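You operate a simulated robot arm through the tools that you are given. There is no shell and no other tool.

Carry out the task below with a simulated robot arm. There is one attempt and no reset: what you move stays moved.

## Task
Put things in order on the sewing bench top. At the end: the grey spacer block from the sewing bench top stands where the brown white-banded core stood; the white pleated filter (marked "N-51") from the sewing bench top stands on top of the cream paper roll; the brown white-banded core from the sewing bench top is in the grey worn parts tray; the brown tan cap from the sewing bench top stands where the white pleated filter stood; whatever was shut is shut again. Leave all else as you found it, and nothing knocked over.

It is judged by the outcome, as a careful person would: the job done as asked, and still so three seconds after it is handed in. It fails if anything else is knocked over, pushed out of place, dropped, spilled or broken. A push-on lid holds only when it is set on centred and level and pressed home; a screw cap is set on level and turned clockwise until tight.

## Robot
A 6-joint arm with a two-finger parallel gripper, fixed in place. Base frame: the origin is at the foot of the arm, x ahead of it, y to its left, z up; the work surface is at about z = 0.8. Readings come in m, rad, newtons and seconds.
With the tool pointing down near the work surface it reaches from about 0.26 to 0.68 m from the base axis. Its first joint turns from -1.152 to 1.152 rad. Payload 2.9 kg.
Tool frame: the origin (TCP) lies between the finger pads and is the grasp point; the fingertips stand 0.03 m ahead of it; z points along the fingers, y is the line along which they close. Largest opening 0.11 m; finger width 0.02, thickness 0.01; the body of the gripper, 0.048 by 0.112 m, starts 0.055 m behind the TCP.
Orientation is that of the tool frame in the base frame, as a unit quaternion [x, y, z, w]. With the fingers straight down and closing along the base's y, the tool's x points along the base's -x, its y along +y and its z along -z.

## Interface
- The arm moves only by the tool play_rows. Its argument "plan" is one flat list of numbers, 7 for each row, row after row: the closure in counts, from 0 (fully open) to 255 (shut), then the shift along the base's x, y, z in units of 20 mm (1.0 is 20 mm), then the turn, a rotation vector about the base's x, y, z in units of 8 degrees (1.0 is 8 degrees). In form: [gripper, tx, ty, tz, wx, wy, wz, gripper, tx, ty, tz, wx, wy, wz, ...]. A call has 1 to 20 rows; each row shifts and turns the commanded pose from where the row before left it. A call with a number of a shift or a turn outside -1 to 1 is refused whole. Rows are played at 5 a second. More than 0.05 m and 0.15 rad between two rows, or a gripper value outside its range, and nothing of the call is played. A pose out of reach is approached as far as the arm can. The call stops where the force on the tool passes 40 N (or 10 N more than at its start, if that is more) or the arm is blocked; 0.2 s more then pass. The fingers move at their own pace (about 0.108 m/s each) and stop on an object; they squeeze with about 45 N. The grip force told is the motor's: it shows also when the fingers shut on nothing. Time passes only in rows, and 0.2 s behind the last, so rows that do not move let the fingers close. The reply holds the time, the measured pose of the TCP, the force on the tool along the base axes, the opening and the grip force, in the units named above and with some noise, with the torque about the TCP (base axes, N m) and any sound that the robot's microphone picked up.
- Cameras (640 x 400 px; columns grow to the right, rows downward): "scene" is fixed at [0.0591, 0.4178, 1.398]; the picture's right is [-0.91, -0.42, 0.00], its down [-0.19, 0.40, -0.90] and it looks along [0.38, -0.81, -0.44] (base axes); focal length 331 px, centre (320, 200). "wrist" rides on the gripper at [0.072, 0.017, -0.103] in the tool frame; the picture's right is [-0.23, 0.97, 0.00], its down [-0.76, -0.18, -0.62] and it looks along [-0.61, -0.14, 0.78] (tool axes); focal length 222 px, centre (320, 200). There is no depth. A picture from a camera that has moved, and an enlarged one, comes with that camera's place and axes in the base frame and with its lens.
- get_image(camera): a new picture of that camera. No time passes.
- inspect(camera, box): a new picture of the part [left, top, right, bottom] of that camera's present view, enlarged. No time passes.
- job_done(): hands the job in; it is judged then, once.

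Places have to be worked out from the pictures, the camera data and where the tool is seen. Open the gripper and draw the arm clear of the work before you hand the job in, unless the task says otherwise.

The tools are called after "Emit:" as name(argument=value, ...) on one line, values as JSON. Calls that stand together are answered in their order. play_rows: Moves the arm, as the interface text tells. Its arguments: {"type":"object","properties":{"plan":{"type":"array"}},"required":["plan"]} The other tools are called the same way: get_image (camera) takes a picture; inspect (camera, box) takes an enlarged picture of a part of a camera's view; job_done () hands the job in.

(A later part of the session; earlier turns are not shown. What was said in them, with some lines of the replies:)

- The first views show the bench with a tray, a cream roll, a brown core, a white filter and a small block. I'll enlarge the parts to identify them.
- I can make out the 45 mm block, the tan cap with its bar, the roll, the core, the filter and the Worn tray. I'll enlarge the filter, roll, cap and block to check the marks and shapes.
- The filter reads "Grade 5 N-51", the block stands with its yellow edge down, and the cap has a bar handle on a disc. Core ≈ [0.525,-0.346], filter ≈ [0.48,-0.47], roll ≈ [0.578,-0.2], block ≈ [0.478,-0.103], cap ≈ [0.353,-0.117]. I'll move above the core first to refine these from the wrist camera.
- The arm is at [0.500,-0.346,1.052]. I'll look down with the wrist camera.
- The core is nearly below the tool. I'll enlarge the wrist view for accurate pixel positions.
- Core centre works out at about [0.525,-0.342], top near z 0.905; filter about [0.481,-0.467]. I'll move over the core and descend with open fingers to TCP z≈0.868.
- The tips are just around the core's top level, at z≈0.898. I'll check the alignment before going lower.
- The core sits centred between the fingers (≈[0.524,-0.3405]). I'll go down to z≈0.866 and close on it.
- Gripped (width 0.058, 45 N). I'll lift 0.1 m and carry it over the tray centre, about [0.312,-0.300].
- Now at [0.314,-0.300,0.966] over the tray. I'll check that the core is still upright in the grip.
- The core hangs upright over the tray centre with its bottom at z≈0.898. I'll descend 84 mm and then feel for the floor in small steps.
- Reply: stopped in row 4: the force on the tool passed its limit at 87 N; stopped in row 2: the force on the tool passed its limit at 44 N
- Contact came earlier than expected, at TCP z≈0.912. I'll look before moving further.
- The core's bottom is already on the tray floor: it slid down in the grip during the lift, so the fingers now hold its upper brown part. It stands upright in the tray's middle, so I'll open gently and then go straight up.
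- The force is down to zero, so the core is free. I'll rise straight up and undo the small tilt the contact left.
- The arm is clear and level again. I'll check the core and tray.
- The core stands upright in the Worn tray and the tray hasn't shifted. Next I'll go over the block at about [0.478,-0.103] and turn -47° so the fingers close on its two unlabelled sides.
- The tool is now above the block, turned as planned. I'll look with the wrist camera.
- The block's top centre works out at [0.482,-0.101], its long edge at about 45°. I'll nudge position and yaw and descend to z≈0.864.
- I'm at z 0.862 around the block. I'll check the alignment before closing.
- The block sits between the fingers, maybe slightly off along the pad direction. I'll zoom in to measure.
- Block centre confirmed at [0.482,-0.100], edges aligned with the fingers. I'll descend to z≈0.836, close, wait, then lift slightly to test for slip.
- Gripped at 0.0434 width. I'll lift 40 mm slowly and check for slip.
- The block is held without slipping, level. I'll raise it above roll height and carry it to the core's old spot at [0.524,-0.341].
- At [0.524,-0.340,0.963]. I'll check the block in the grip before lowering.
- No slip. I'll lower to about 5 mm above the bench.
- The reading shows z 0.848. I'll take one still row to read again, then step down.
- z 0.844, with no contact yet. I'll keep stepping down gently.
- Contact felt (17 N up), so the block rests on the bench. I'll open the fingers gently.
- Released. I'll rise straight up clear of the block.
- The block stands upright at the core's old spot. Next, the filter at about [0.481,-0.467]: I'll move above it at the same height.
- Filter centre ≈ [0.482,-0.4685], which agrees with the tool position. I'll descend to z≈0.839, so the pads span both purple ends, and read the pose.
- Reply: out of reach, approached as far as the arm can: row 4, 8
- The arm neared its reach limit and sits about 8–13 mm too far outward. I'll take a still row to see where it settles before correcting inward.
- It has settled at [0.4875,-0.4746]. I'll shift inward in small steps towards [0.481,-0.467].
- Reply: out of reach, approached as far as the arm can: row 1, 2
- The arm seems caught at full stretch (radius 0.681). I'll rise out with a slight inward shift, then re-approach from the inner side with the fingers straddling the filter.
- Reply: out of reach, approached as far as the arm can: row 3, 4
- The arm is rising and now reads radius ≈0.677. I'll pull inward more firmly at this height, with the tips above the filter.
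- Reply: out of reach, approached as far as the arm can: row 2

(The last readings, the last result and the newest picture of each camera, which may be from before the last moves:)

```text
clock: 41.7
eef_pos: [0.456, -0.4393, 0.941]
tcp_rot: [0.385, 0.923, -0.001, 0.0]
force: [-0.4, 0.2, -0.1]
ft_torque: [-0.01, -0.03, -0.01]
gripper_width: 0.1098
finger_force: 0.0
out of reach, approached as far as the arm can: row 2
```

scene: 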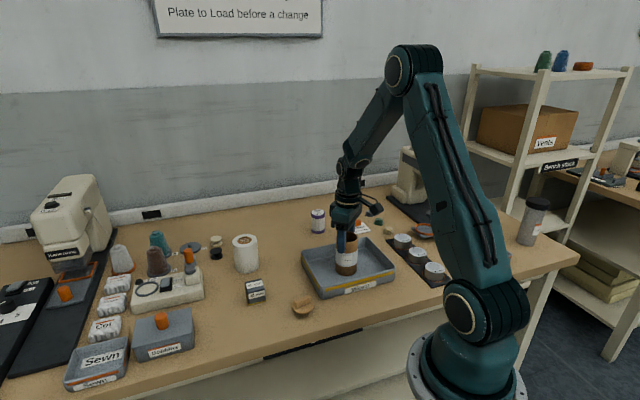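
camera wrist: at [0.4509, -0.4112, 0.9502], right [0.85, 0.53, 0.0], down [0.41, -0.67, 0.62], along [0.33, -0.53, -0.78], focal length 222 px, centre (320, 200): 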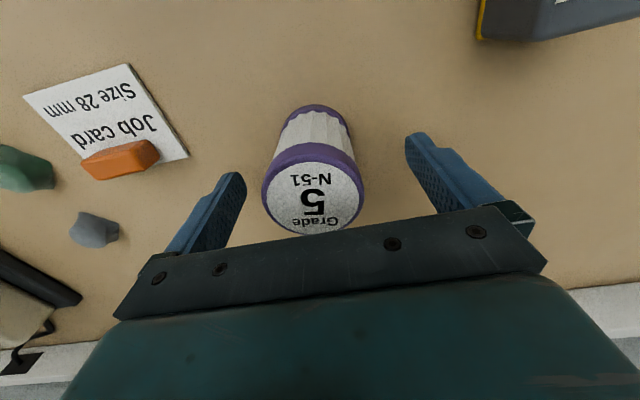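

The arm has recovered at [0.456,-0.439,0.941], radius 0.633. I'll descend here (the fingers are well to either side of the filter), then slide outward.

Emit:
play_rows(plan=[0, 0, 0, -1, 0, 0, 0, 0, 0, 0, -1, 0, 0, 0, 0, 0, 0, -1, 0, 0, 0, 0, 0, 0, -1, 0, 0, 0, 0, 0, 0, -0.9, 0, 0, 0, 0, 0, 0, 0, 0, 0, 0])

Emit:
get_image(camera="wrist")

```text
clock: 43.1
eef_pos: [0.4565, -0.4387, 0.8419]
tcp_rot: [0.384, 0.923, 0.0, 0.0]
force: [0.2, -0.1, 0.3]
ft_torque: [-0.03, -0.02, 0.01]
gripper_width: 0.11
finger_force: 0.1
```

```text
taken
camera wrist: at [0.4177, -0.376, 0.9468], right [0.85, 0.53, 0.0], down [0.41, -0.67, 0.62], along [0.33, -0.53, -0.78], focal length 222 px, centre (320, 200)
```

wrist: 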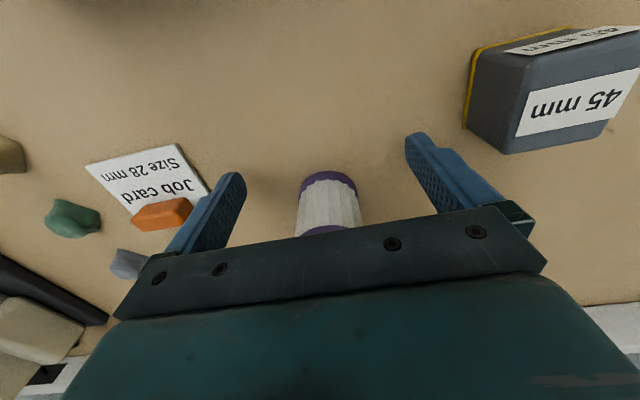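

The filter stands straight ahead between the fingers. I'll slide outward to about [0.479,-0.465], just inside the reach limit.

Emit:
play_rows(plan=[0, 0.281, -0.329, 0, 0, 0, 0, 0, 0.281, -0.329, 0, 0, 0, 0, 0, 0.281, -0.329, 0, 0, 0, 0, 0, 0.281, -0.329, 0, 0, 0, 0, 0, 0, 0, 0, 0, 0, 0])

Emit:
get_image(camera="wrist")

```text
clock: 44.3
eef_pos: [0.4773, -0.4652, 0.8433]
tcp_rot: [0.384, 0.923, 0.0, -0.001]
force: [-1.2, 0.9, 0.2]
ft_torque: [-0.01, -0.03, -0.01]
gripper_width: 0.11
finger_force: 0.0
```

```text
taken
camera wrist: at [0.4404, -0.4029, 0.9472], right [0.85, 0.52, 0.0], down [0.41, -0.67, 0.62], along [0.33, -0.53, -0.78], focal length 222 px, centre (320, 200)
```

wrist: 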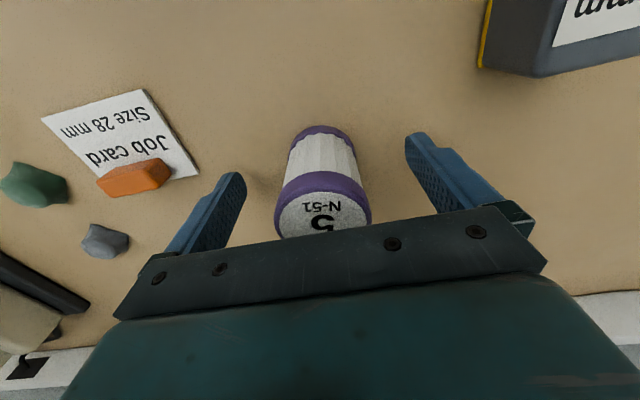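

The fingers straddle the filter, with its axis within about 3–4 mm of the pads' centre. I'll close.

Emit:
play_rows(plan=[0, 0.05, -0.05, -0.1, 0, 0, 0, 255, 0, 0, 0, 0, 0, 0, 255, 0, 0, 0, 0, 0, 0, 255, 0, 0, 0, 0, 0, 0, 255, 0, 0, 0, 0, 0, 0, 255, 0, 0, 0, 0, 0, 0])

Emit:
get_image(camera="wrist")

```text
clock: 45.7
eef_pos: [0.4796, -0.4655, 0.8422]
tcp_rot: [0.384, 0.923, 0.0, 0.0]
force: [0.6, 0.0, 0.5]
ft_torque: [-0.01, -0.01, -0.01]
gripper_width: 0.047
finger_force: 44.7
```

```text
taken
camera wrist: at [0.4419, -0.4036, 0.9455], right [0.85, 0.53, 0.0], down [0.41, -0.67, 0.62], along [0.33, -0.53, -0.78], focal length 222 px, centre (320, 200)
```

wrist: 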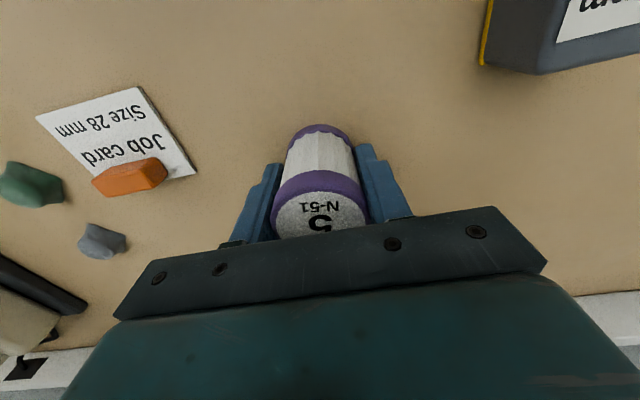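

Gripped at 0.047 width. I'll lift 40 mm slowly and compare the filter's place in the grip.

Emit:
play_rows(plan=[255, -0.02, 0.02, 0.3, 0, 0, 0, 255, -0.02, 0.02, 0.4, 0, 0, 0, 255, -0.02, 0.02, 0.4, 0, 0, 0, 255, -0.02, 0.02, 0.4, 0, 0, 0, 255, -0.02, 0.02, 0.5, 0, 0, 0, 255, 0, 0, 0, 0, 0, 0])

Emit:
get_image(camera="wrist")

Emit:
inspect(camera="scene", box=[260, 160, 380, 260])

```text
clock: 47.1
eef_pos: [0.4798, -0.4639, 0.8805]
tcp_rot: [0.384, 0.923, 0.0, -0.001]
force: [0.5, 0.8, -0.6]
ft_torque: [0.01, -0.02, 0.0]
gripper_width: 0.0471
finger_force: 44.9
```

```text
taken
camera wrist: at [0.4415, -0.4023, 0.9856], right [0.85, 0.53, 0.0], down [0.41, -0.67, 0.62], along [0.33, -0.53, -0.78], focal length 222 px, centre (320, 200)
```

wrist: 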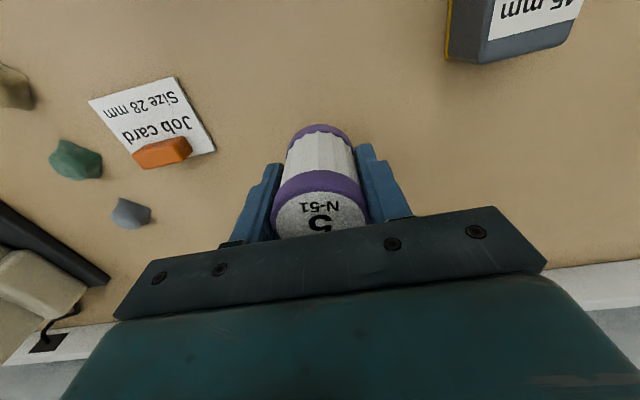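

```text
4.00 times, centred on (320, 210) of scene
camera zoom: at [0.0591, 0.4178, 1.398], right [-0.91, -0.42, 0.0], down [-0.19, 0.4, -0.9], along [0.38, -0.81, -0.44], focal length 1324 px, centre (320, 160)
```

zoom: 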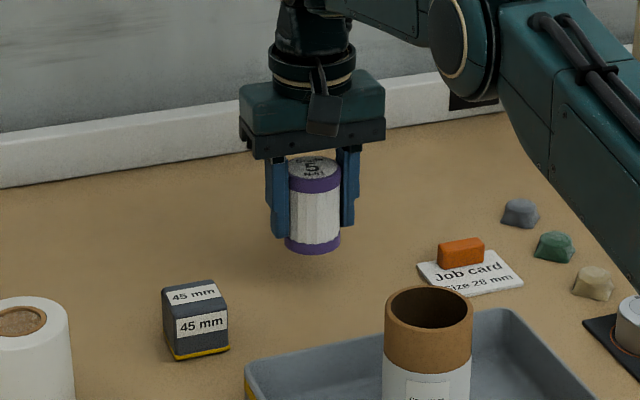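

No slip; the filter's bottom is about 42 mm below the TCP, with its centre about 2 mm outward of it. Roll centre from several views is [0.579,-0.199], so I'll raise and carry the filter there.

Emit:
play_rows(plan=[255, -0.03, 0.03, 0.7, 0, 0, 0, 255, -0.03, 0.03, 1, 0, 0, 0, 255, -0.03, 0.03, 1, 0, 0, 0, 255, 0, 0, 1, 0, 0, 0, 255, 0, 0, 1, 0, 0, 0, 255, 0.35, 0.948, 0, 0, 0, 0, 255, 0.35, 0.948, 0, 0, 0, 0, 255, 0.35, 0.948, 0, 0, 0, 0, 255, 0.35, 0.948, 0, 0, 0, 0, 255, 0.35, 0.948, 0, 0, 0, 0, 255, 0.35, 0.948, 0, 0, 0, 0, 255, 0.35, 0.948, 0, 0, 0, 0, 255, 0.35, 0.948, 0, 0, 0, 0, 255, 0.35, 0.948, 0, 0, 0, 0, 255, 0.35, 0.948, 0, 0, 0, 0, 255, 0, 0, 0, 0, 0, 0])

Emit:
get_image(camera="wrist")

```text
clock: 50.5
eef_pos: [0.5479, -0.2722, 0.9737]
tcp_rot: [0.383, 0.924, 0.0, -0.001]
force: [-0.5, 0.8, -0.3]
ft_torque: [-0.01, -0.01, 0.0]
gripper_width: 0.047
finger_force: 45.1
```

```text
taken
camera wrist: at [0.51, -0.2108, 1.0784], right [0.85, 0.52, 0.0], down [0.41, -0.67, 0.62], along [0.33, -0.53, -0.78], focal length 222 px, centre (320, 200)
```

wrist: 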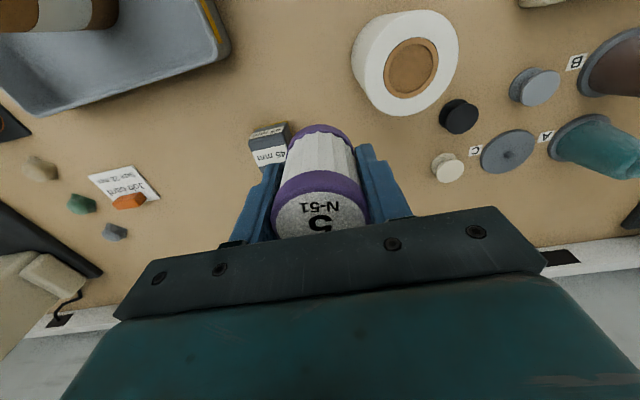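

The roll is clearly in view. I'll enlarge to measure its top precisely.

Emit:
inspect(camera="wrist", box=[330, 0, 480, 130])

Emit:
inspect(camera="scene", box=[200, 160, 340, 290])

```text
3.08 times, centred on (405, 65) of wrist
camera zoom: at [0.51, -0.2108, 1.0784], right [0.85, 0.52, 0.0], down [0.41, -0.67, 0.62], along [0.33, -0.53, -0.78], focal length 684 px, centre (58, 615)
```

zoom: 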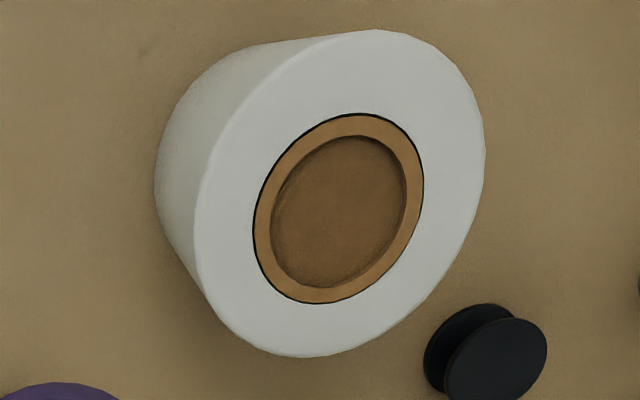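

```text
3.08 times, centred on (270, 225) of scene
camera zoom: at [0.0591, 0.4178, 1.398], right [-0.91, -0.42, 0.0], down [-0.19, 0.4, -0.9], along [0.38, -0.81, -0.44], focal length 1018 px, centre (474, 123)
```

zoom: 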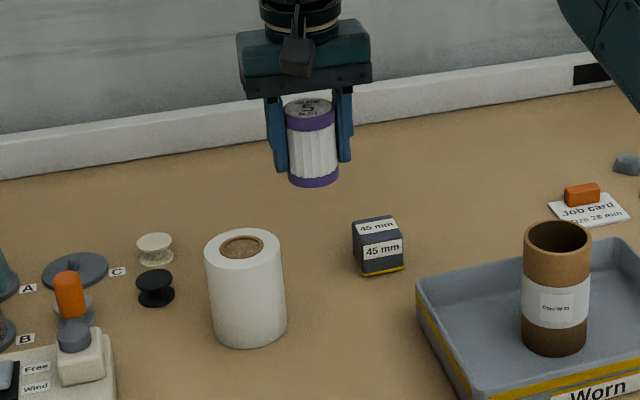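

Roll centre ≈ [0.580,-0.198], top ≈0.89. I'll move the filter over it, keeping about 40 mm clearance.

Emit:
play_rows(plan=[255, 0.384, 0.941, 0, 0, 0, 0, 255, 0.384, 0.941, 0, 0, 0, 0, 255, 0.384, 0.941, 0, 0, 0, 0, 255, 0.384, 0.941, 0, 0, 0, 0, 255, 0, 0, 0, 0, 0, 0, 255, 0, 0, 0, 0, 0, 0])

Emit:
get_image(camera="wrist")

Emit:
inspect(camera="scene", box=[200, 170, 300, 280])

```text
clock: 51.9
eef_pos: [0.5776, -0.1987, 0.9749]
tcp_rot: [0.383, 0.924, 0.0, -0.001]
force: [0.8, 0.0, 0.4]
ft_torque: [0.03, -0.01, -0.02]
gripper_width: 0.0471
finger_force: 45.1
```

```text
taken
camera wrist: at [0.5387, -0.1355, 1.0785], right [0.85, 0.53, 0.0], down [0.41, -0.67, 0.62], along [0.33, -0.53, -0.78], focal length 222 px, centre (320, 200)
```

wrist: 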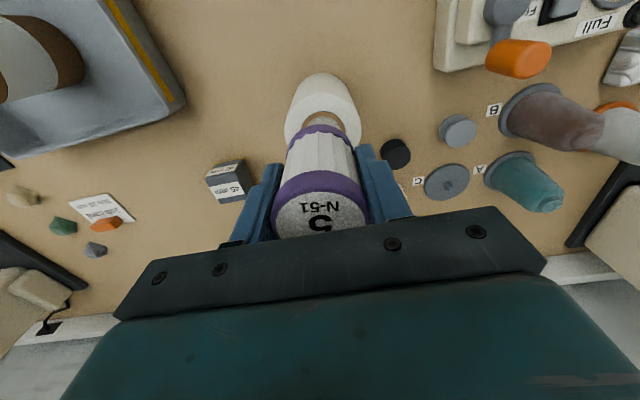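

```text
3.64 times, centred on (250, 225) of scene
camera zoom: at [0.0591, 0.4178, 1.398], right [-0.91, -0.42, 0.0], down [-0.19, 0.4, -0.9], along [0.38, -0.81, -0.44], focal length 1203 px, centre (574, 109)
```

zoom: 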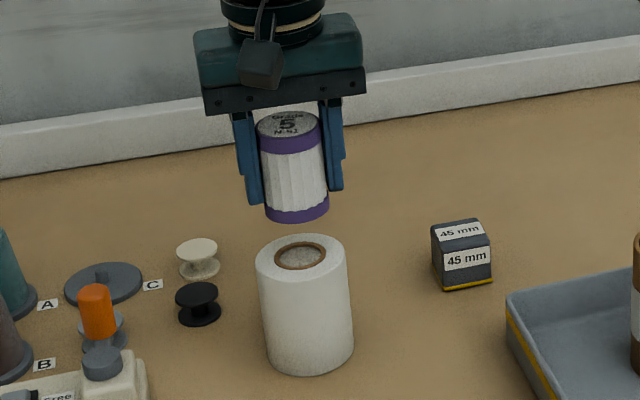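

The scene and wrist views agree: the filter is over the roll's centre within 2 mm. I'll lower to about 7 mm above the roll with a tiny correction.

Emit:
play_rows(plan=[255, 0.05, 0.07, -0.4, 0, 0, 0, 255, 0, 0, -0.5, 0, 0, 0, 255, 0, 0, -0.5, 0, 0, 0, 255, 0, 0, -0.2, 0, 0, 0, 255, 0, 0, 0, 0, 0, 0, 255, 0, 0, 0, 0, 0, 0])

Emit:
inspect(camera="scene", box=[200, 170, 300, 280])

Emit:
inspect(camera="wrist", box=[240, 60, 400, 220])

```text
clock: 53.3
eef_pos: [0.5788, -0.1951, 0.9416]
tcp_rot: [0.384, 0.923, 0.0, 0.0]
force: [0.5, -0.7, -0.8]
ft_torque: [0.01, 0.0, -0.01]
gripper_width: 0.0469
finger_force: 45.2
```

```text
3.64 times, centred on (250, 225) of scene
camera zoom: at [0.0591, 0.4178, 1.398], right [-0.91, -0.42, 0.0], down [-0.19, 0.4, -0.9], along [0.38, -0.81, -0.44], focal length 1203 px, centre (574, 109)
```

zoom: 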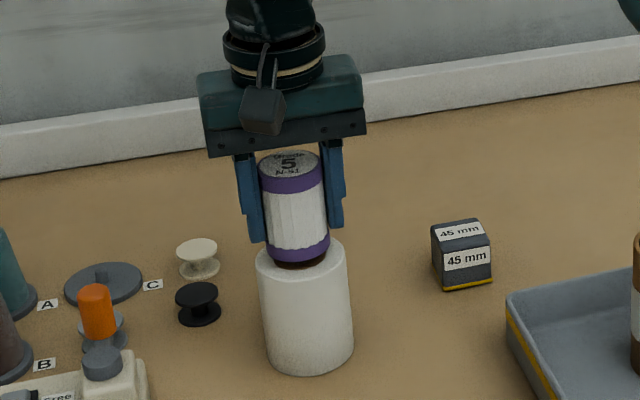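

```text
2.50 times, centred on (320, 140) of wrist
camera zoom: at [0.5405, -0.1339, 1.0461], right [0.85, 0.53, 0.0], down [0.41, -0.67, 0.62], along [0.33, -0.53, -0.78], focal length 555 px, centre (320, 350)
```

zoom: 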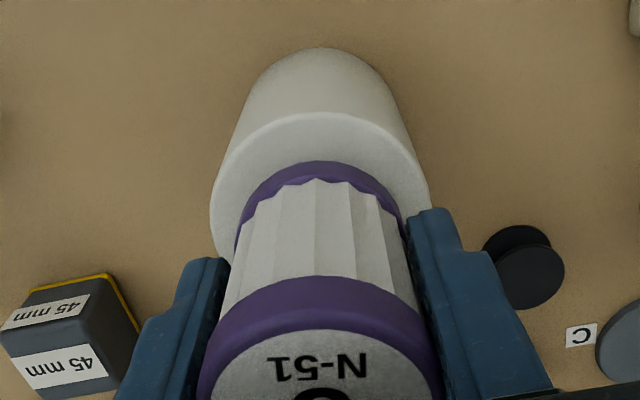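

The gap is about 9 mm and the filter is well centred on the roll. I'll apply a 1–2 mm correction and step down gently.

Emit:
play_rows(plan=[255, 0.05, -0.08, -0.15, 0, 0, 0, 255, 0, 0, -0.1, 0, 0, 0, 255, 0, 0, 0, 0, 0, 0])

```text
clock: 54.1
eef_pos: [0.5799, -0.1981, 0.9379]
tcp_rot: [0.385, 0.923, 0.001, 0.0]
force: [0.3, -0.2, -1.5]
ft_torque: [0.02, 0.02, -0.04]
gripper_width: 0.0467
finger_force: 45.0
```

Emit:
play_rows(plan=[255, 0, 0, -0.1, 0, 0, 0, 255, 0, 0, 0, 0, 0, 0, 255, 0, 0, 0, 0, 0, 0])

```text
clock: 54.9
eef_pos: [0.5787, -0.1979, 0.936]
tcp_rot: [0.384, 0.924, 0.0, -0.001]
force: [0.0, 0.4, -1.2]
ft_torque: [0.02, -0.02, 0.02]
gripper_width: 0.0468
finger_force: 45.0
```

No contact yet at z 0.936. I'll continue in 1–2 mm steps.

Emit:
play_rows(plan=[255, 0, 0, -0.08, 0, 0, 0, 255, 0, 0, 0, 0, 0, 0])

```text
clock: 55.5
eef_pos: [0.5796, -0.1977, 0.9334]
tcp_rot: [0.384, 0.923, 0.0, -0.001]
force: [-0.5, -0.7, -0.7]
ft_torque: [-0.01, -0.05, 0.03]
gripper_width: 0.0467
finger_force: 45.3
```

Emit:
play_rows(plan=[255, 0, 0, -0.06, 0, 0, 0, 255, 0, 0, 0, 0, 0, 0])

```text
clock: 56.1
eef_pos: [0.5786, -0.1996, 0.9316]
tcp_rot: [0.384, 0.923, 0.001, -0.001]
force: [-0.4, -0.6, -0.3]
ft_torque: [-0.01, 0.0, -0.02]
gripper_width: 0.0468
finger_force: 45.1
```

Emit:
play_rows(plan=[255, 0, 0, -0.06, 0, 0, 0, 255, 0, 0, 0, 0, 0, 0])

```text
clock: 56.7
eef_pos: [0.578, -0.1982, 0.9315]
tcp_rot: [0.383, 0.924, 0.0, -0.001]
force: [-1.5, -2.3, 7.0]
ft_torque: [-0.1, 0.1, 0.01]
gripper_width: 0.0469
finger_force: 45.2
```

Contact (7 N) at z 0.9315, so the filter sits on the roll's top. I'll look before releasing.

Emit:
inspect(camera="scene", box=[200, 170, 300, 280])

Emit:
inspect(camera="wrist", box=[240, 60, 400, 220])

```text
3.64 times, centred on (250, 225) of scene
camera zoom: at [0.0589, 0.4178, 1.398], right [-0.91, -0.42, 0.0], down [-0.19, 0.4, -0.9], along [0.38, -0.81, -0.44], focal length 1203 px, centre (574, 109)
```

zoom: 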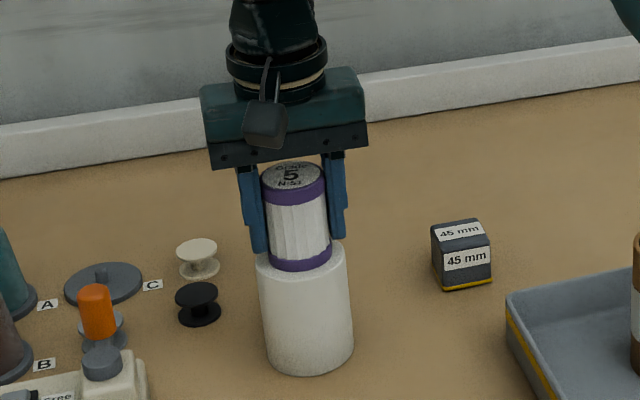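

```text
2.50 times, centred on (320, 140) of wrist
camera zoom: at [0.5411, -0.1358, 1.0353], right [0.85, 0.52, 0.0], down [0.41, -0.67, 0.62], along [0.33, -0.53, -0.78], focal length 555 px, centre (320, 350)
```

zoom: 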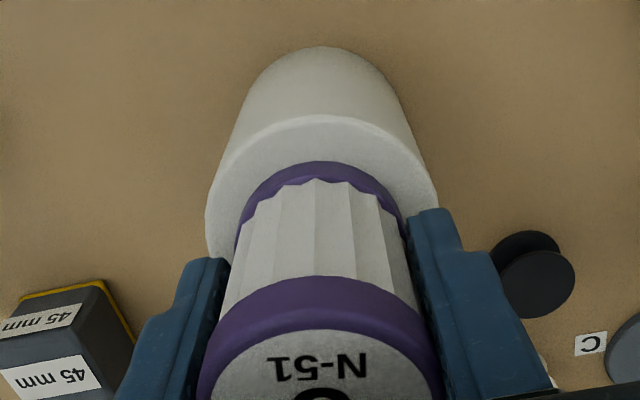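

The filter is centred on the roll. I'll open the fingers in small steps.

Emit:
play_rows(plan=[140, 0, 0, 0, 0, 0, 0, 130, 0, 0, 0, 0, 0, 0, 110, 0, 0, 0, 0, 0, 0, 70, 0, 0, 0, 0, 0, 0, 20, 0, 0, 0, 0, 0, 0, 20, 0, 0, 0, 0, 0, 0])

Emit:
inspect(camera="scene", box=[200, 170, 300, 280])

```text
clock: 58.1
eef_pos: [0.5789, -0.1977, 0.9307]
tcp_rot: [0.385, 0.923, 0.0, 0.0]
force: [0.8, 0.5, 0.0]
ft_torque: [-0.01, -0.03, 0.01]
gripper_width: 0.1012
finger_force: 0.0
```

```text
3.64 times, centred on (250, 225) of scene
camera zoom: at [0.0591, 0.4178, 1.398], right [-0.91, -0.42, 0.0], down [-0.19, 0.4, -0.9], along [0.38, -0.81, -0.44], focal length 1203 px, centre (574, 109)
```

zoom: 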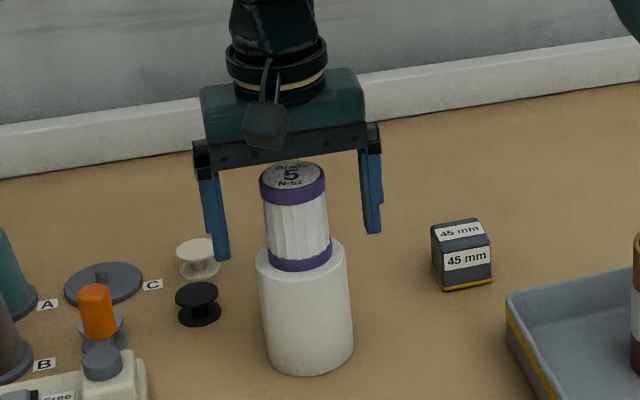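

The filter stands freely on the roll. I'll rise clear, then head to the cap (≈[0.355,-0.113]) while turning +103° so the fingers close across its bar.

Emit:
play_rows(plan=[20, 0, 0, 0.5, 0, 0, 0, 10, 0, 0, 1, 0, 0, 0, 0, 0, 0, 1, 0, 0, 0, 0, 0, 0, 1, 0, 0, 0, 0, 0, 0, 1, 0, 0, 0, 0, 0, 0, 1, 0, 0, 0, 0, 0, 0, 0, 0, 0, 0])

Emit:
play_rows(plan=[0, -0.861, 0.322, 0, 0, 0, 0.99, 0, -0.861, 0.322, 0, 0, 0, 0.99, 0, -0.861, 0.322, 0, 0, 0, 0.99, 0, -0.861, 0.322, 0, 0, 0, 0.99, 0, -0.861, 0.322, 0, 0, 0, 0.99, 0, -0.861, 0.322, 0, 0, 0, 0.99, 0, -0.861, 0.322, 0, 0, 0, 0.99, 0, -0.861, 0.322, 0, 0, 0, 0.99, 0, -0.861, 0.322, 0, 0, 0, 0.99, 0, -0.861, 0.322, 0, 0, 0, 0.99, 0, -0.861, 0.322, 0, 0, 0, 0.99, 0, -0.861, 0.322, 0, 0, 0, 0.99, 0, -0.861, 0.322, 0, 0, 0, 0.99, 0, 0, 0, 0, 0, 0, 0])

Emit:
get_image(camera="wrist")

Emit:
get_image(camera="scene")

```text
clock: 59.7
eef_pos: [0.579, -0.2001, 1.0411]
tcp_rot: [0.384, 0.923, 0.0, 0.0]
force: [0.3, 0.0, -0.3]
ft_torque: [-0.02, 0.0, 0.0]
gripper_width: 0.1098
finger_force: 0.1
```

```text
clock: 62.7
eef_pos: [0.3548, -0.1128, 1.0413]
tcp_rot: [-0.483, 0.875, 0.0, -0.001]
force: [0.3, 0.3, -0.1]
ft_torque: [-0.03, -0.01, -0.04]
gripper_width: 0.1099
finger_force: 0.1
```

```text
taken
camera wrist: at [0.3026, -0.166, 1.1453], right [-0.7, 0.71, 0.0], down [0.56, 0.55, 0.62], along [0.44, 0.44, -0.78], focal length 222 px, centre (320, 200)
```

wrist: 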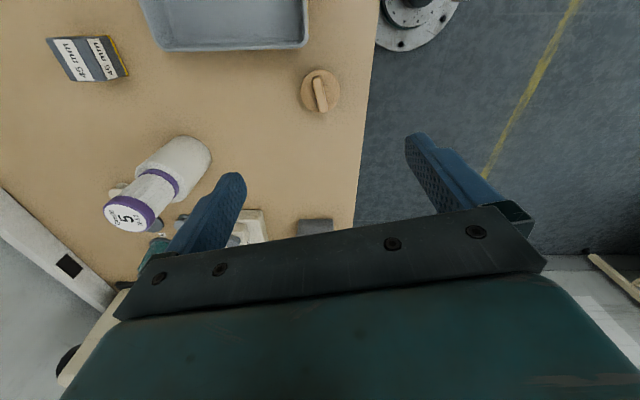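

```text
taken
```

scene: 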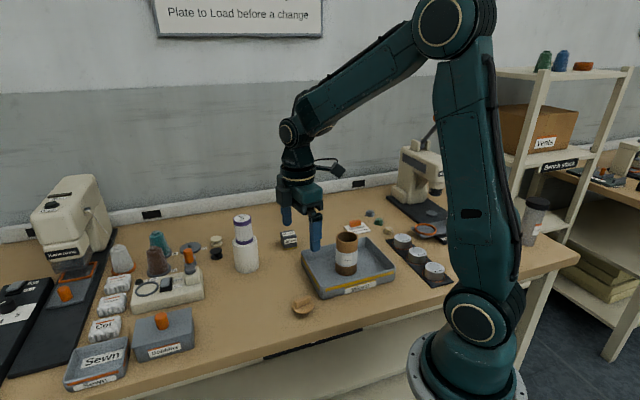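

The filter stands on the roll and the block is in place. The cap is right below; I'll enlarge it to measure bar direction and height.

Emit:
inspect(camera="wrist", box=[280, 50, 360, 130])

Emit:
inspect(camera="scene", box=[280, 280, 330, 325])

```text
5.00 times, centred on (320, 90) of wrist
camera zoom: at [0.3026, -0.166, 1.1453], right [-0.7, 0.71, 0.0], down [0.56, 0.55, 0.62], along [0.44, 0.44, -0.78], focal length 1111 px, centre (320, 750)
```

zoom: 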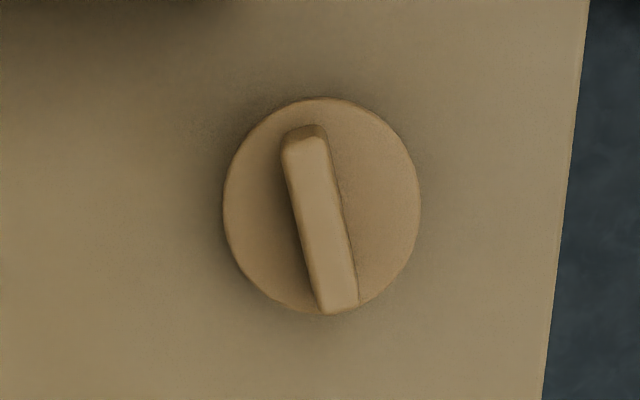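

```text
8.89 times, centred on (305, 302) of scene
camera zoom: at [0.0591, 0.4178, 1.398], right [-0.91, -0.42, 0.0], down [-0.19, 0.4, -0.9], along [0.38, -0.81, -0.44], focal length 2942 px, centre (453, -711)
```

zoom: 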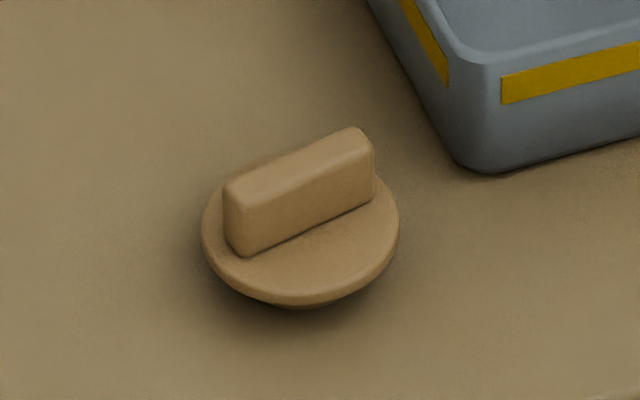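

The cap is a disc (Ø0.054) with an 11 mm thick bar standing about 21 mm above it, centre ≈ [0.355,-0.114]; the closing line is square to the bar. I'll descend to z≈0.866 and check.

Emit:
play_rows(plan=[0, 0, -0.06, -0.5, 0, 0, -0.08, 0, 0, 0, -1, 0, 0, 0, 0, 0, 0, -1, 0, 0, 0, 0, 0, 0, -1, 0, 0, 0, 0, 0, 0, -1, 0, 0, 0, 0, 0, 0, -1, 0, 0, 0, 0, 0, 0, -1, 0, 0, 0, 30, 0, 0, -1, 0, 0, 0, 60, 0, 0, -1, 0, 0, 0, 60, 0, 0, -0.25, 0, 0, 0, 60, 0, 0, 0, 0, 0, 0])

Emit:
get_image(camera="wrist")

Emit:
inspect(camera="scene", box=[260, 240, 350, 325])

```text
clock: 65.1
eef_pos: [0.3573, -0.1144, 0.8663]
tcp_rot: [-0.478, 0.878, -0.001, -0.001]
force: [-0.6, 0.3, -0.5]
ft_torque: [0.04, -0.02, 0.03]
gripper_width: 0.0841
finger_force: 0.0
```

```text
taken
camera wrist: at [0.3044, -0.1672, 0.9706], right [-0.69, 0.72, 0.0], down [0.56, 0.54, 0.62], along [0.45, 0.43, -0.78], focal length 222 px, centre (320, 200)
```

wrist: 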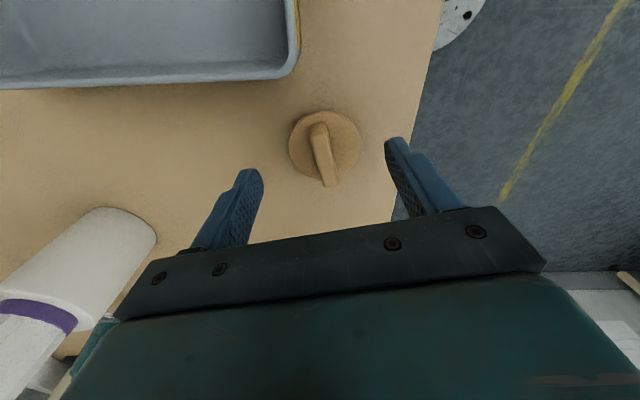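

```text
4.71 times, centred on (305, 282) of scene
camera zoom: at [0.0591, 0.4178, 1.398], right [-0.91, -0.42, 0.0], down [-0.19, 0.4, -0.9], along [0.38, -0.81, -0.44], focal length 1557 px, centre (391, -188)
```

zoom: 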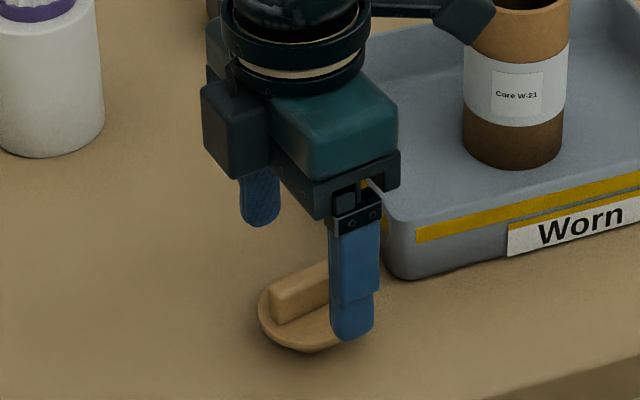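

The fingers straddle the bar. I'll zoom in to check the alignment and measure heights.

Emit:
inspect(camera="wrist", box=[260, 90, 400, 210])

```text
3.33 times, centred on (330, 150) of wrist
camera zoom: at [0.3044, -0.1672, 0.9706], right [-0.69, 0.72, 0.0], down [0.56, 0.54, 0.62], along [0.45, 0.43, -0.78], focal length 740 px, centre (287, 367)
```

zoom: 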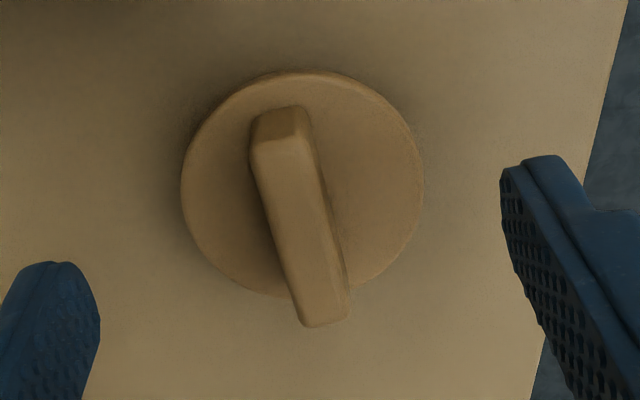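

The bar is centred between the fingers within about 2 mm and nearly square. I'll fine-tune, descend to z≈0.850 (tips ~5 mm above the disc) and close.

Emit:
play_rows(plan=[60, -0.1, 0, -0.4, 0, 0, 0.12, 60, 0, 0, -0.4, 0, 0, 0, 60, 0, 0, 0, 0, 0, 0, 255, 0, 0, 0, 0, 0, 0, 255, 0, 0, 0, 0, 0, 0, 255, 0, 0, 0, 0, 0, 0, 255, 0, 0, 0, 0, 0, 0, 255, 0, 0, 0, 0, 0, 0])

Emit:
get_image(camera="wrist")

```text
clock: 66.9
eef_pos: [0.3542, -0.1146, 0.8495]
tcp_rot: [-0.485, 0.874, 0.0, -0.001]
force: [-0.2, -0.1, 0.0]
ft_torque: [-0.03, 0.02, -0.02]
gripper_width: 0.0102
finger_force: 45.1
```

```text
taken
camera wrist: at [0.3025, -0.1681, 0.9539], right [-0.71, 0.71, 0.0], down [0.55, 0.55, 0.62], along [0.44, 0.44, -0.78], focal length 222 px, centre (320, 200)
```

wrist: 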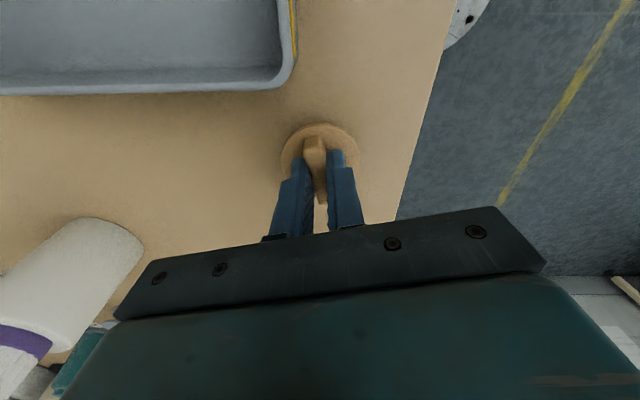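

The bar is gripped (width 0.0102, 45 N). I'll lift 40 mm slowly and check.

Emit:
play_rows(plan=[255, 0, 0, 0.3, 0, 0, 0, 255, 0, 0, 0.4, 0, 0, 0, 255, 0, 0, 0.4, 0, 0, 0, 255, 0, 0, 0.4, 0, 0, 0, 255, 0, 0, 0.5, 0, 0, 0, 255, 0, 0, 0, 0, 0, 0])

Emit:
inspect(camera="wrist", box=[240, 90, 400, 220])

Emit:
inspect(camera="scene", box=[260, 220, 350, 320])

```text
clock: 68.3
eef_pos: [0.3546, -0.1159, 0.8902]
tcp_rot: [-0.485, 0.874, 0.0, -0.001]
force: [-0.4, -0.3, -0.1]
ft_torque: [-0.02, 0.01, -0.01]
gripper_width: 0.0103
finger_force: 45.1
```

```text
3.08 times, centred on (320, 155) of wrist
camera zoom: at [0.3033, -0.1699, 0.9948], right [-0.71, 0.71, 0.0], down [0.55, 0.55, 0.62], along [0.44, 0.44, -0.78], focal length 684 px, centre (320, 338)
```

zoom: 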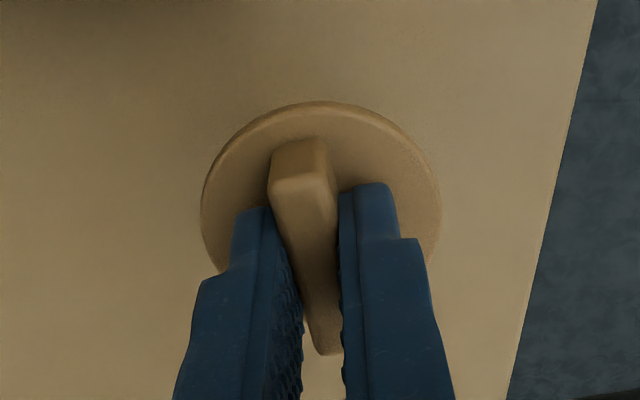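

```text
4.00 times, centred on (305, 270) of scene
camera zoom: at [0.0591, 0.4178, 1.398], right [-0.91, -0.42, 0.0], down [-0.19, 0.4, -0.9], along [0.38, -0.81, -0.44], focal length 1324 px, centre (380, -80)
```

zoom: 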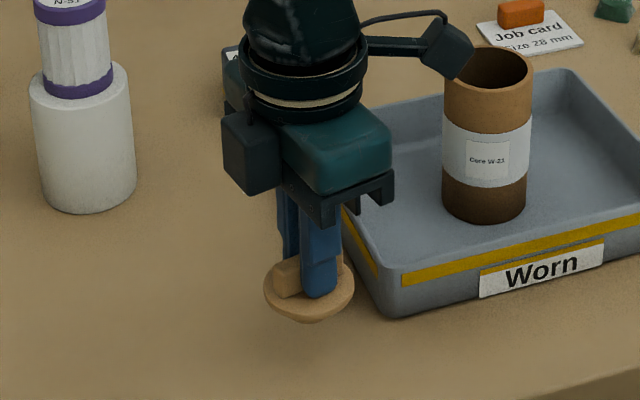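

The cap is held firmly and level; its bottom is about 49.5 mm below the TCP. I'll raise to z≈1.0 and carry it towards the filter's old spot, staying clear of the core and the stack.

Emit:
play_rows(plan=[255, 0, 0, 0.6, 0, 0, 0, 255, 0, 0, 1, 0, 0, 0, 255, 0, 0, 1, 0, 0, 0, 255, 0, 0, 1, 0, 0, 0, 255, 0, 0, 1, 0, 0, 0, 255, 0, 0, 0.9, 0, 0, 0, 255, 0.329, -0.991, 0, 0, 0, 0, 255, 0.329, -0.991, 0, 0, 0, 0, 255, 0.329, -0.991, 0, 0, 0, 0, 255, 0.329, -0.991, 0, 0, 0, 0, 255, 0.329, -0.991, 0, 0, 0, 0, 255, 0.329, -0.991, 0, 0, 0, 0, 255, 0.329, -0.991, 0, 0, 0, 0, 255, 0.329, -0.991, 0, 0, 0, 0, 255, 0, 0, 0, 0, 0, 0])

```text
clock: 71.5
eef_pos: [0.4083, -0.2727, 0.9973]
tcp_rot: [-0.486, 0.874, -0.001, -0.001]
force: [-0.8, 0.4, -0.3]
ft_torque: [0.02, -0.05, 0.0]
gripper_width: 0.0101
finger_force: 45.7
```

Midway with the cap still gripped. I'll continue to [0.466,-0.453], a bit short of the spot radially.

Emit:
play_rows(plan=[255, 0.29, -0.9, 0, 0, 0, 0, 255, 0.29, -0.9, 0, 0, 0, 0, 255, 0.29, -0.9, 0, 0, 0, 0, 255, 0.29, -0.9, 0, 0, 0, 0, 255, 0.29, -0.9, 0, 0, 0, 0, 255, 0.29, -0.9, 0, 0, 0, 0, 255, 0.29, -0.9, 0, 0, 0, 0, 255, 0.29, -0.9, 0, 0, 0, 0, 255, 0.29, -0.9, 0, 0, 0, 0, 255, 0.29, -0.9, 0, 0, 0, 0, 255, 0, 0, 0, 0, 0, 0])

Emit:
get_image(camera="wrist")

Emit:
inspect(camera="scene", box=[220, 120, 420, 280])

```text
clock: 73.9
eef_pos: [0.4633, -0.454, 1.0012]
tcp_rot: [-0.486, 0.874, 0.0, 0.0]
force: [-0.5, 0.0, 0.5]
ft_torque: [0.01, -0.03, 0.01]
gripper_width: 0.0103
finger_force: 44.4
```

```text
taken
camera wrist: at [0.4119, -0.5068, 1.1051], right [-0.71, 0.71, 0.0], down [0.55, 0.55, 0.62], along [0.44, 0.44, -0.78], focal length 222 px, centre (320, 200)
```

wrist: 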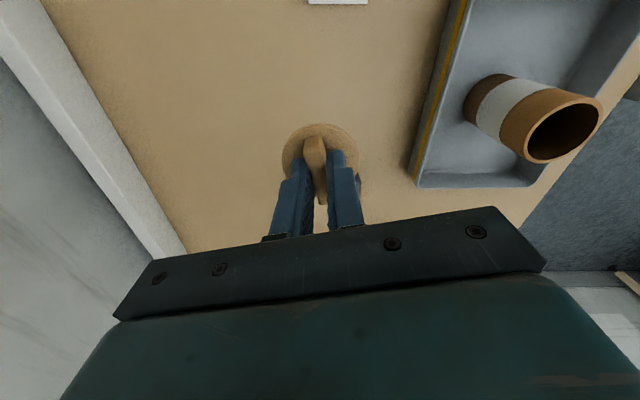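

```text
2.50 times, centred on (320, 200) of scene
camera zoom: at [0.0591, 0.4178, 1.398], right [-0.91, -0.42, 0.0], down [-0.19, 0.4, -0.9], along [0.38, -0.81, -0.44], focal length 827 px, centre (320, 200)
```

zoom: 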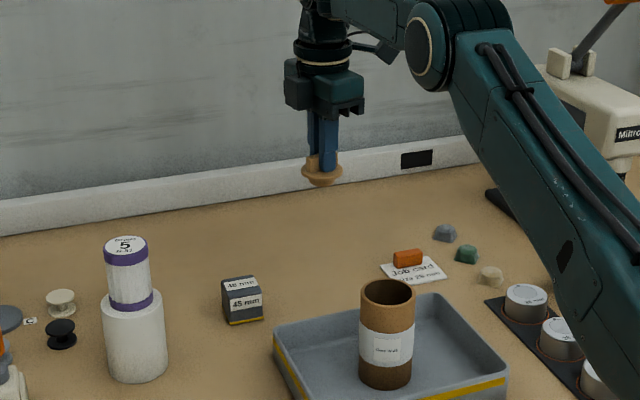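

The cap is above the spot, level, with nothing below. I'll descend to z≈0.87.

Emit:
play_rows(plan=[255, 0, 0, -0.5, 0, 0, 0, 255, 0, 0, -1, 0, 0, 0, 255, 0, 0, -1, 0, 0, 0, 255, 0, 0, -1, 0, 0, 0, 255, 0, 0, -1, 0, 0, 0, 255, 0, 0, -1, 0, 0, 0, 255, 0, 0, -1, 0, 0, 0, 255, 0, 0, 0, 0, 0, 0])

```text
clock: 75.7
eef_pos: [0.4644, -0.455, 0.8694]
tcp_rot: [-0.486, 0.874, 0.0, -0.001]
force: [1.1, -0.2, -0.3]
ft_torque: [-0.01, 0.02, 0.0]
gripper_width: 0.0104
finger_force: 45.5
```

At z 0.869. I'll slide out to about [0.479,-0.465].

Emit:
play_rows(plan=[255, 0.243, -0.167, 0, 0, 0, 0, 255, 0.243, -0.167, 0, 0, 0, 0, 255, 0.243, -0.167, 0, 0, 0, 0, 255, 0, 0, 0, 0, 0, 0])

```text
clock: 76.7
eef_pos: [0.4785, -0.4644, 0.8701]
tcp_rot: [-0.486, 0.874, -0.001, -0.001]
force: [0.1, -0.5, -0.3]
ft_torque: [0.01, -0.03, 0.0]
gripper_width: 0.0105
finger_force: 45.4
```

It reached [0.4785,-0.4644] without flags. I'll lower to about 4 mm above the bench.

Emit:
play_rows(plan=[255, 0, 0, -0.3, 0, 0, 0, 255, 0, 0, -0.3, 0, 0, 0, 255, 0, 0, -0.15, 0, 0, 0, 255, 0, 0, 0, 0, 0, 0])

```text
clock: 77.7
eef_pos: [0.4791, -0.4644, 0.8543]
tcp_rot: [-0.486, 0.874, -0.001, 0.0]
force: [-0.4, -0.6, -0.2]
ft_torque: [0.0, 0.01, 0.02]
gripper_width: 0.0104
finger_force: 45.1
```

Emit:
play_rows(plan=[255, 0, 0, -0.1, 0, 0, 0, 255, 0, 0, -0.06, 0, 0, 0, 255, 0, 0, 0, 0, 0, 0])

```text
clock: 78.5
eef_pos: [0.4782, -0.4649, 0.8517]
tcp_rot: [-0.486, 0.874, 0.001, 0.0]
force: [0.4, 0.2, -0.3]
ft_torque: [0.0, -0.01, 0.02]
gripper_width: 0.0102
finger_force: 44.9
```

No contact yet at z 0.852. I'll take another 1–2 mm step.

Emit:
play_rows(plan=[255, 0, 0, -0.06, 0, 0, 0, 255, 0, 0, 0, 0, 0, 0])

```text
clock: 79.1
eef_pos: [0.4787, -0.4643, 0.8519]
tcp_rot: [-0.486, 0.874, -0.001, -0.002]
force: [-0.3, 0.6, 0.0]
ft_torque: [-0.02, 0.02, 0.01]
gripper_width: 0.0103
finger_force: 44.5
```

Emit:
play_rows(plan=[255, 0, 0, -0.06, 0, 0, 0, 255, 0, 0, 0, 0, 0, 0])

```text
clock: 79.7
eef_pos: [0.48, -0.4638, 0.8491]
tcp_rot: [-0.486, 0.874, 0.0, 0.001]
force: [-0.7, -0.8, 1.7]
ft_torque: [-0.03, 0.05, 0.02]
gripper_width: 0.0101
finger_force: 44.7
```

Light contact is starting (1.7 N). One more tiny step.

Emit:
play_rows(plan=[255, 0, 0, -0.04, 0, 0, 0, 255, 0, 0, 0, 0, 0, 0])

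Emit:
inspect(camera="scene", box=[270, 160, 370, 250])

```text
clock: 80.3
eef_pos: [0.4808, -0.4632, 0.8482]
tcp_rot: [-0.485, 0.874, -0.002, 0.0]
force: [-0.7, 1.3, 7.3]
ft_torque: [0.05, 0.03, -0.02]
gripper_width: 0.0103
finger_force: 45.2
```

```text
4.44 times, centred on (320, 205) of scene
camera zoom: at [0.059, 0.4179, 1.398], right [-0.91, -0.42, 0.0], down [-0.19, 0.4, -0.9], along [0.38, -0.81, -0.44], focal length 1471 px, centre (320, 178)
```

zoom: 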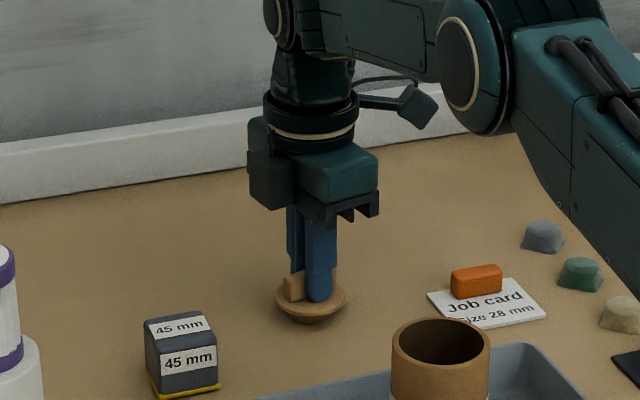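

The cap rests on the bench with 7 N. I'll open the fingers to about 40 mm.

Emit:
play_rows(plan=[220, 0, 0, 0, 0, 0, 0, 205, 0, 0, 0, 0, 0, 0, 180, 0, 0, 0, 0, 0, 0, 150, 0, 0, 0, 0, 0, 0, 150, 0, 0, 0, 0, 0, 0])

Emit:
inspect(camera="wrist", box=[240, 90, 400, 220])

```text
clock: 81.5
eef_pos: [0.4791, -0.4636, 0.8479]
tcp_rot: [-0.486, 0.874, -0.001, -0.001]
force: [0.0, -0.2, 7.7]
ft_torque: [0.01, -0.01, -0.03]
gripper_width: 0.0437
finger_force: 0.1
```

```text
3.08 times, centred on (320, 155) of wrist
camera zoom: at [0.4275, -0.5171, 0.953], right [-0.71, 0.71, 0.0], down [0.55, 0.55, 0.62], along [0.44, 0.44, -0.78], focal length 684 px, centre (320, 338)
```

zoom: 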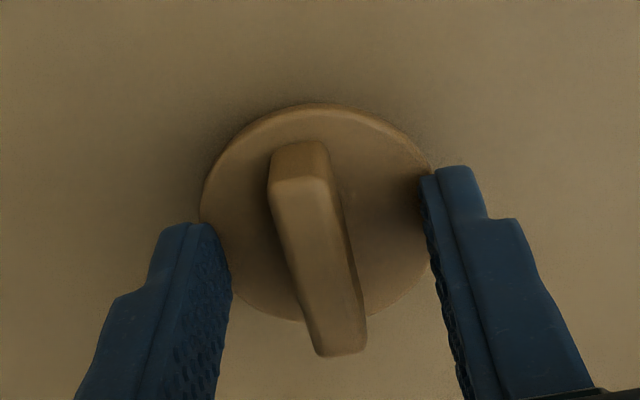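

The bar is free; the 7.7 N remaining means the fingertips touch the disc, so I'll rise straight up gently.

Emit:
play_rows(plan=[150, 0, 0, 0.1, 0, 0, 0, 150, 0, 0, 0.2, 0, 0, 0, 150, 0, 0, 0.5, 0, 0, 0, 120, 0, 0, 1, 0, 0, 0, 100, -0.1, 0.1, 1, 0, 0, 0, 100, -0.2, 0.2, 1, 0, 0, 0, 100, -0.2, 0.2, 1, 0, 0, 0, 100, -0.3, 0.3, 1, 0, 0, 0, 100, 0, 0, 0, 0, 0, 0])

Emit:
get_image(camera="wrist")

Emit:
inspect(camera="scene", box=[210, 150, 430, 300])

```text
clock: 83.5
eef_pos: [0.4629, -0.4457, 0.9631]
tcp_rot: [-0.486, 0.874, -0.001, -0.001]
force: [0.0, 0.4, -0.3]
ft_torque: [-0.02, 0.03, 0.02]
gripper_width: 0.0668
finger_force: 0.0
```

```text
taken
camera wrist: at [0.4118, -0.4993, 1.0685], right [-0.71, 0.71, 0.0], down [0.55, 0.55, 0.62], along [0.44, 0.44, -0.78], focal length 222 px, centre (320, 200)
```

wrist: 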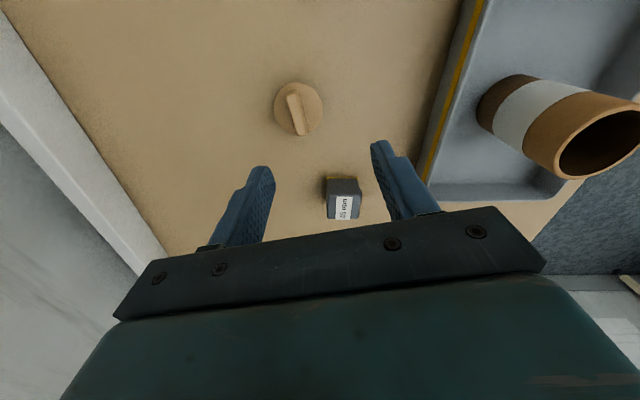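

```text
2.67 times, centred on (320, 225) of scene
camera zoom: at [0.0591, 0.4178, 1.398], right [-0.91, -0.42, 0.0], down [-0.19, 0.4, -0.9], along [0.38, -0.81, -0.44], focal length 882 px, centre (320, 133)
```

zoom: 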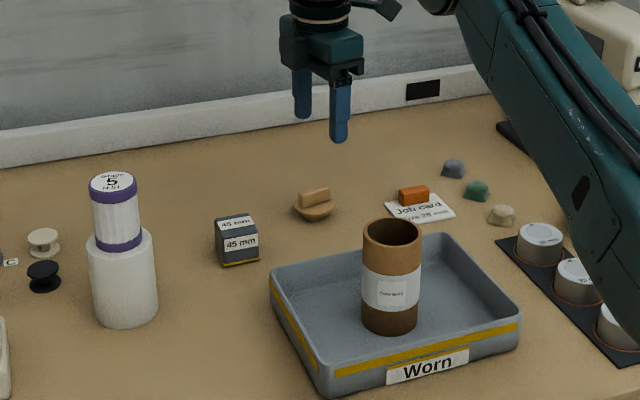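

All four pieces stand as asked. I'll raise the arm and withdraw it towards its starting place with the gripper open.

Emit:
play_rows(plan=[60, 0, 0, 1, 0, 0, 0, 0, 0, 0, 1, 0, 0, 0, 0, -0.3, 0.2, 1, 0, 0, 0, 0, -0.5, 0.4, 1, 0, 0, 0, 0, -0.9, 0.7, 1, 0, 0, 0, 0, -0.9, 0.7, 1, 0, 0, 0, 0, -0.9, 0.7, 1, 0, 0, 0, 0, -0.9, 0.7, 1, 0, 0, 0, 0, -0.9, 0.7, 1, 0, 0, 0, 0, -0.9, 0.7, 0.5, 0, 0, 0, 0, -0.9, 0.7, 0, 0, 0, 0, 0, -0.9, 0.7, 0, 0, 0, 0, 0, -0.9, 0.7, 0, 0, 0, 0, 0, 0, 0, 0, 0, 0, 0, 0, 0, 0, 0, 0, 0, 0])

Emit:
get_image(camera="scene")

Emit:
inspect(camera="scene", box=[210, 180, 430, 320])

Emit:
get_image(camera="wrist")

```text
clock: 86.7
eef_pos: [0.2854, -0.3105, 1.1552]
tcp_rot: [-0.486, 0.874, -0.001, 0.0]
force: [-0.1, 0.0, 0.0]
ft_torque: [0.0, 0.03, -0.01]
gripper_width: 0.11
finger_force: 0.2
```

```text
taken
```

scene: 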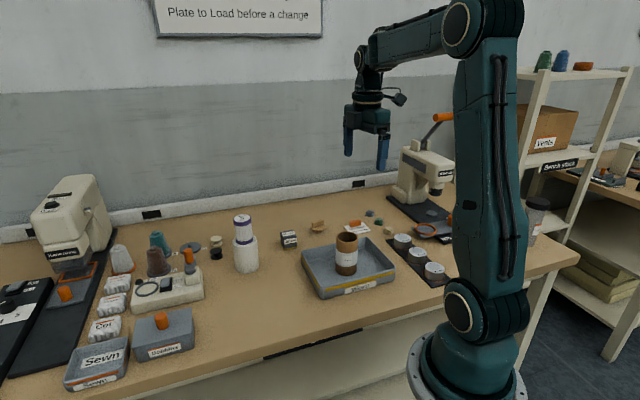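

```text
2.86 times, centred on (320, 250) of scene
camera zoom: at [0.0591, 0.4178, 1.398], right [-0.91, -0.42, 0.0], down [-0.19, 0.4, -0.9], along [0.38, -0.81, -0.44], focal length 946 px, centre (320, 57)
```

zoom: 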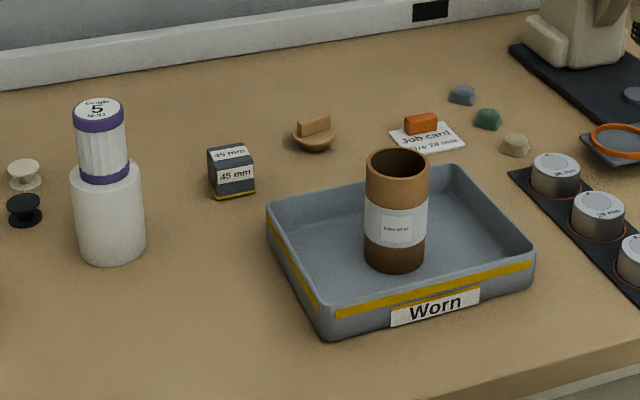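

```text
taken
camera wrist: at [0.2334, -0.3641, 1.2601], right [-0.71, 0.71, 0.0], down [0.55, 0.55, 0.62], along [0.44, 0.44, -0.78], focal length 222 px, centre (320, 200)
```

wrist: 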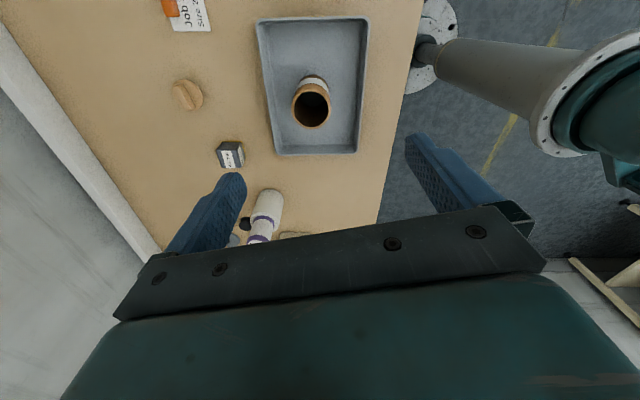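

The tray and roll are in the same pixel positions as at the start, the four pieces are upright and at rest, nothing shut was opened, and the arm is clear with the gripper open. I'll hand the job in.

Emit:
job_done()

```text
The job is handed in.
```

The bench is set out as you asked, and I've handed the job in:

- **Core:** the brown white-banded core stands upright in the grey Worn tray. It slid down in the grip while I lifted it, so it met the tray floor earlier than expected, with a brief 87 N push. In the pictures afterwards, it was upright and the tray had not shifted.
- **Spacer block:** the grey 45 mm block stands where the core was.
- **Filter:** the white pleated filter marked N-51 stands on top of the cream paper roll, within a few millimetres of its centre.
- **Cap:** the brown tan cap stands where the filter was, within a few millimetres.

I opened nothing, so there was nothing to shut again. In the last pictures, the tray and roll were in the same positions as at the start, and nothing had been knocked over. The arm is clear of the work with the gripper open.
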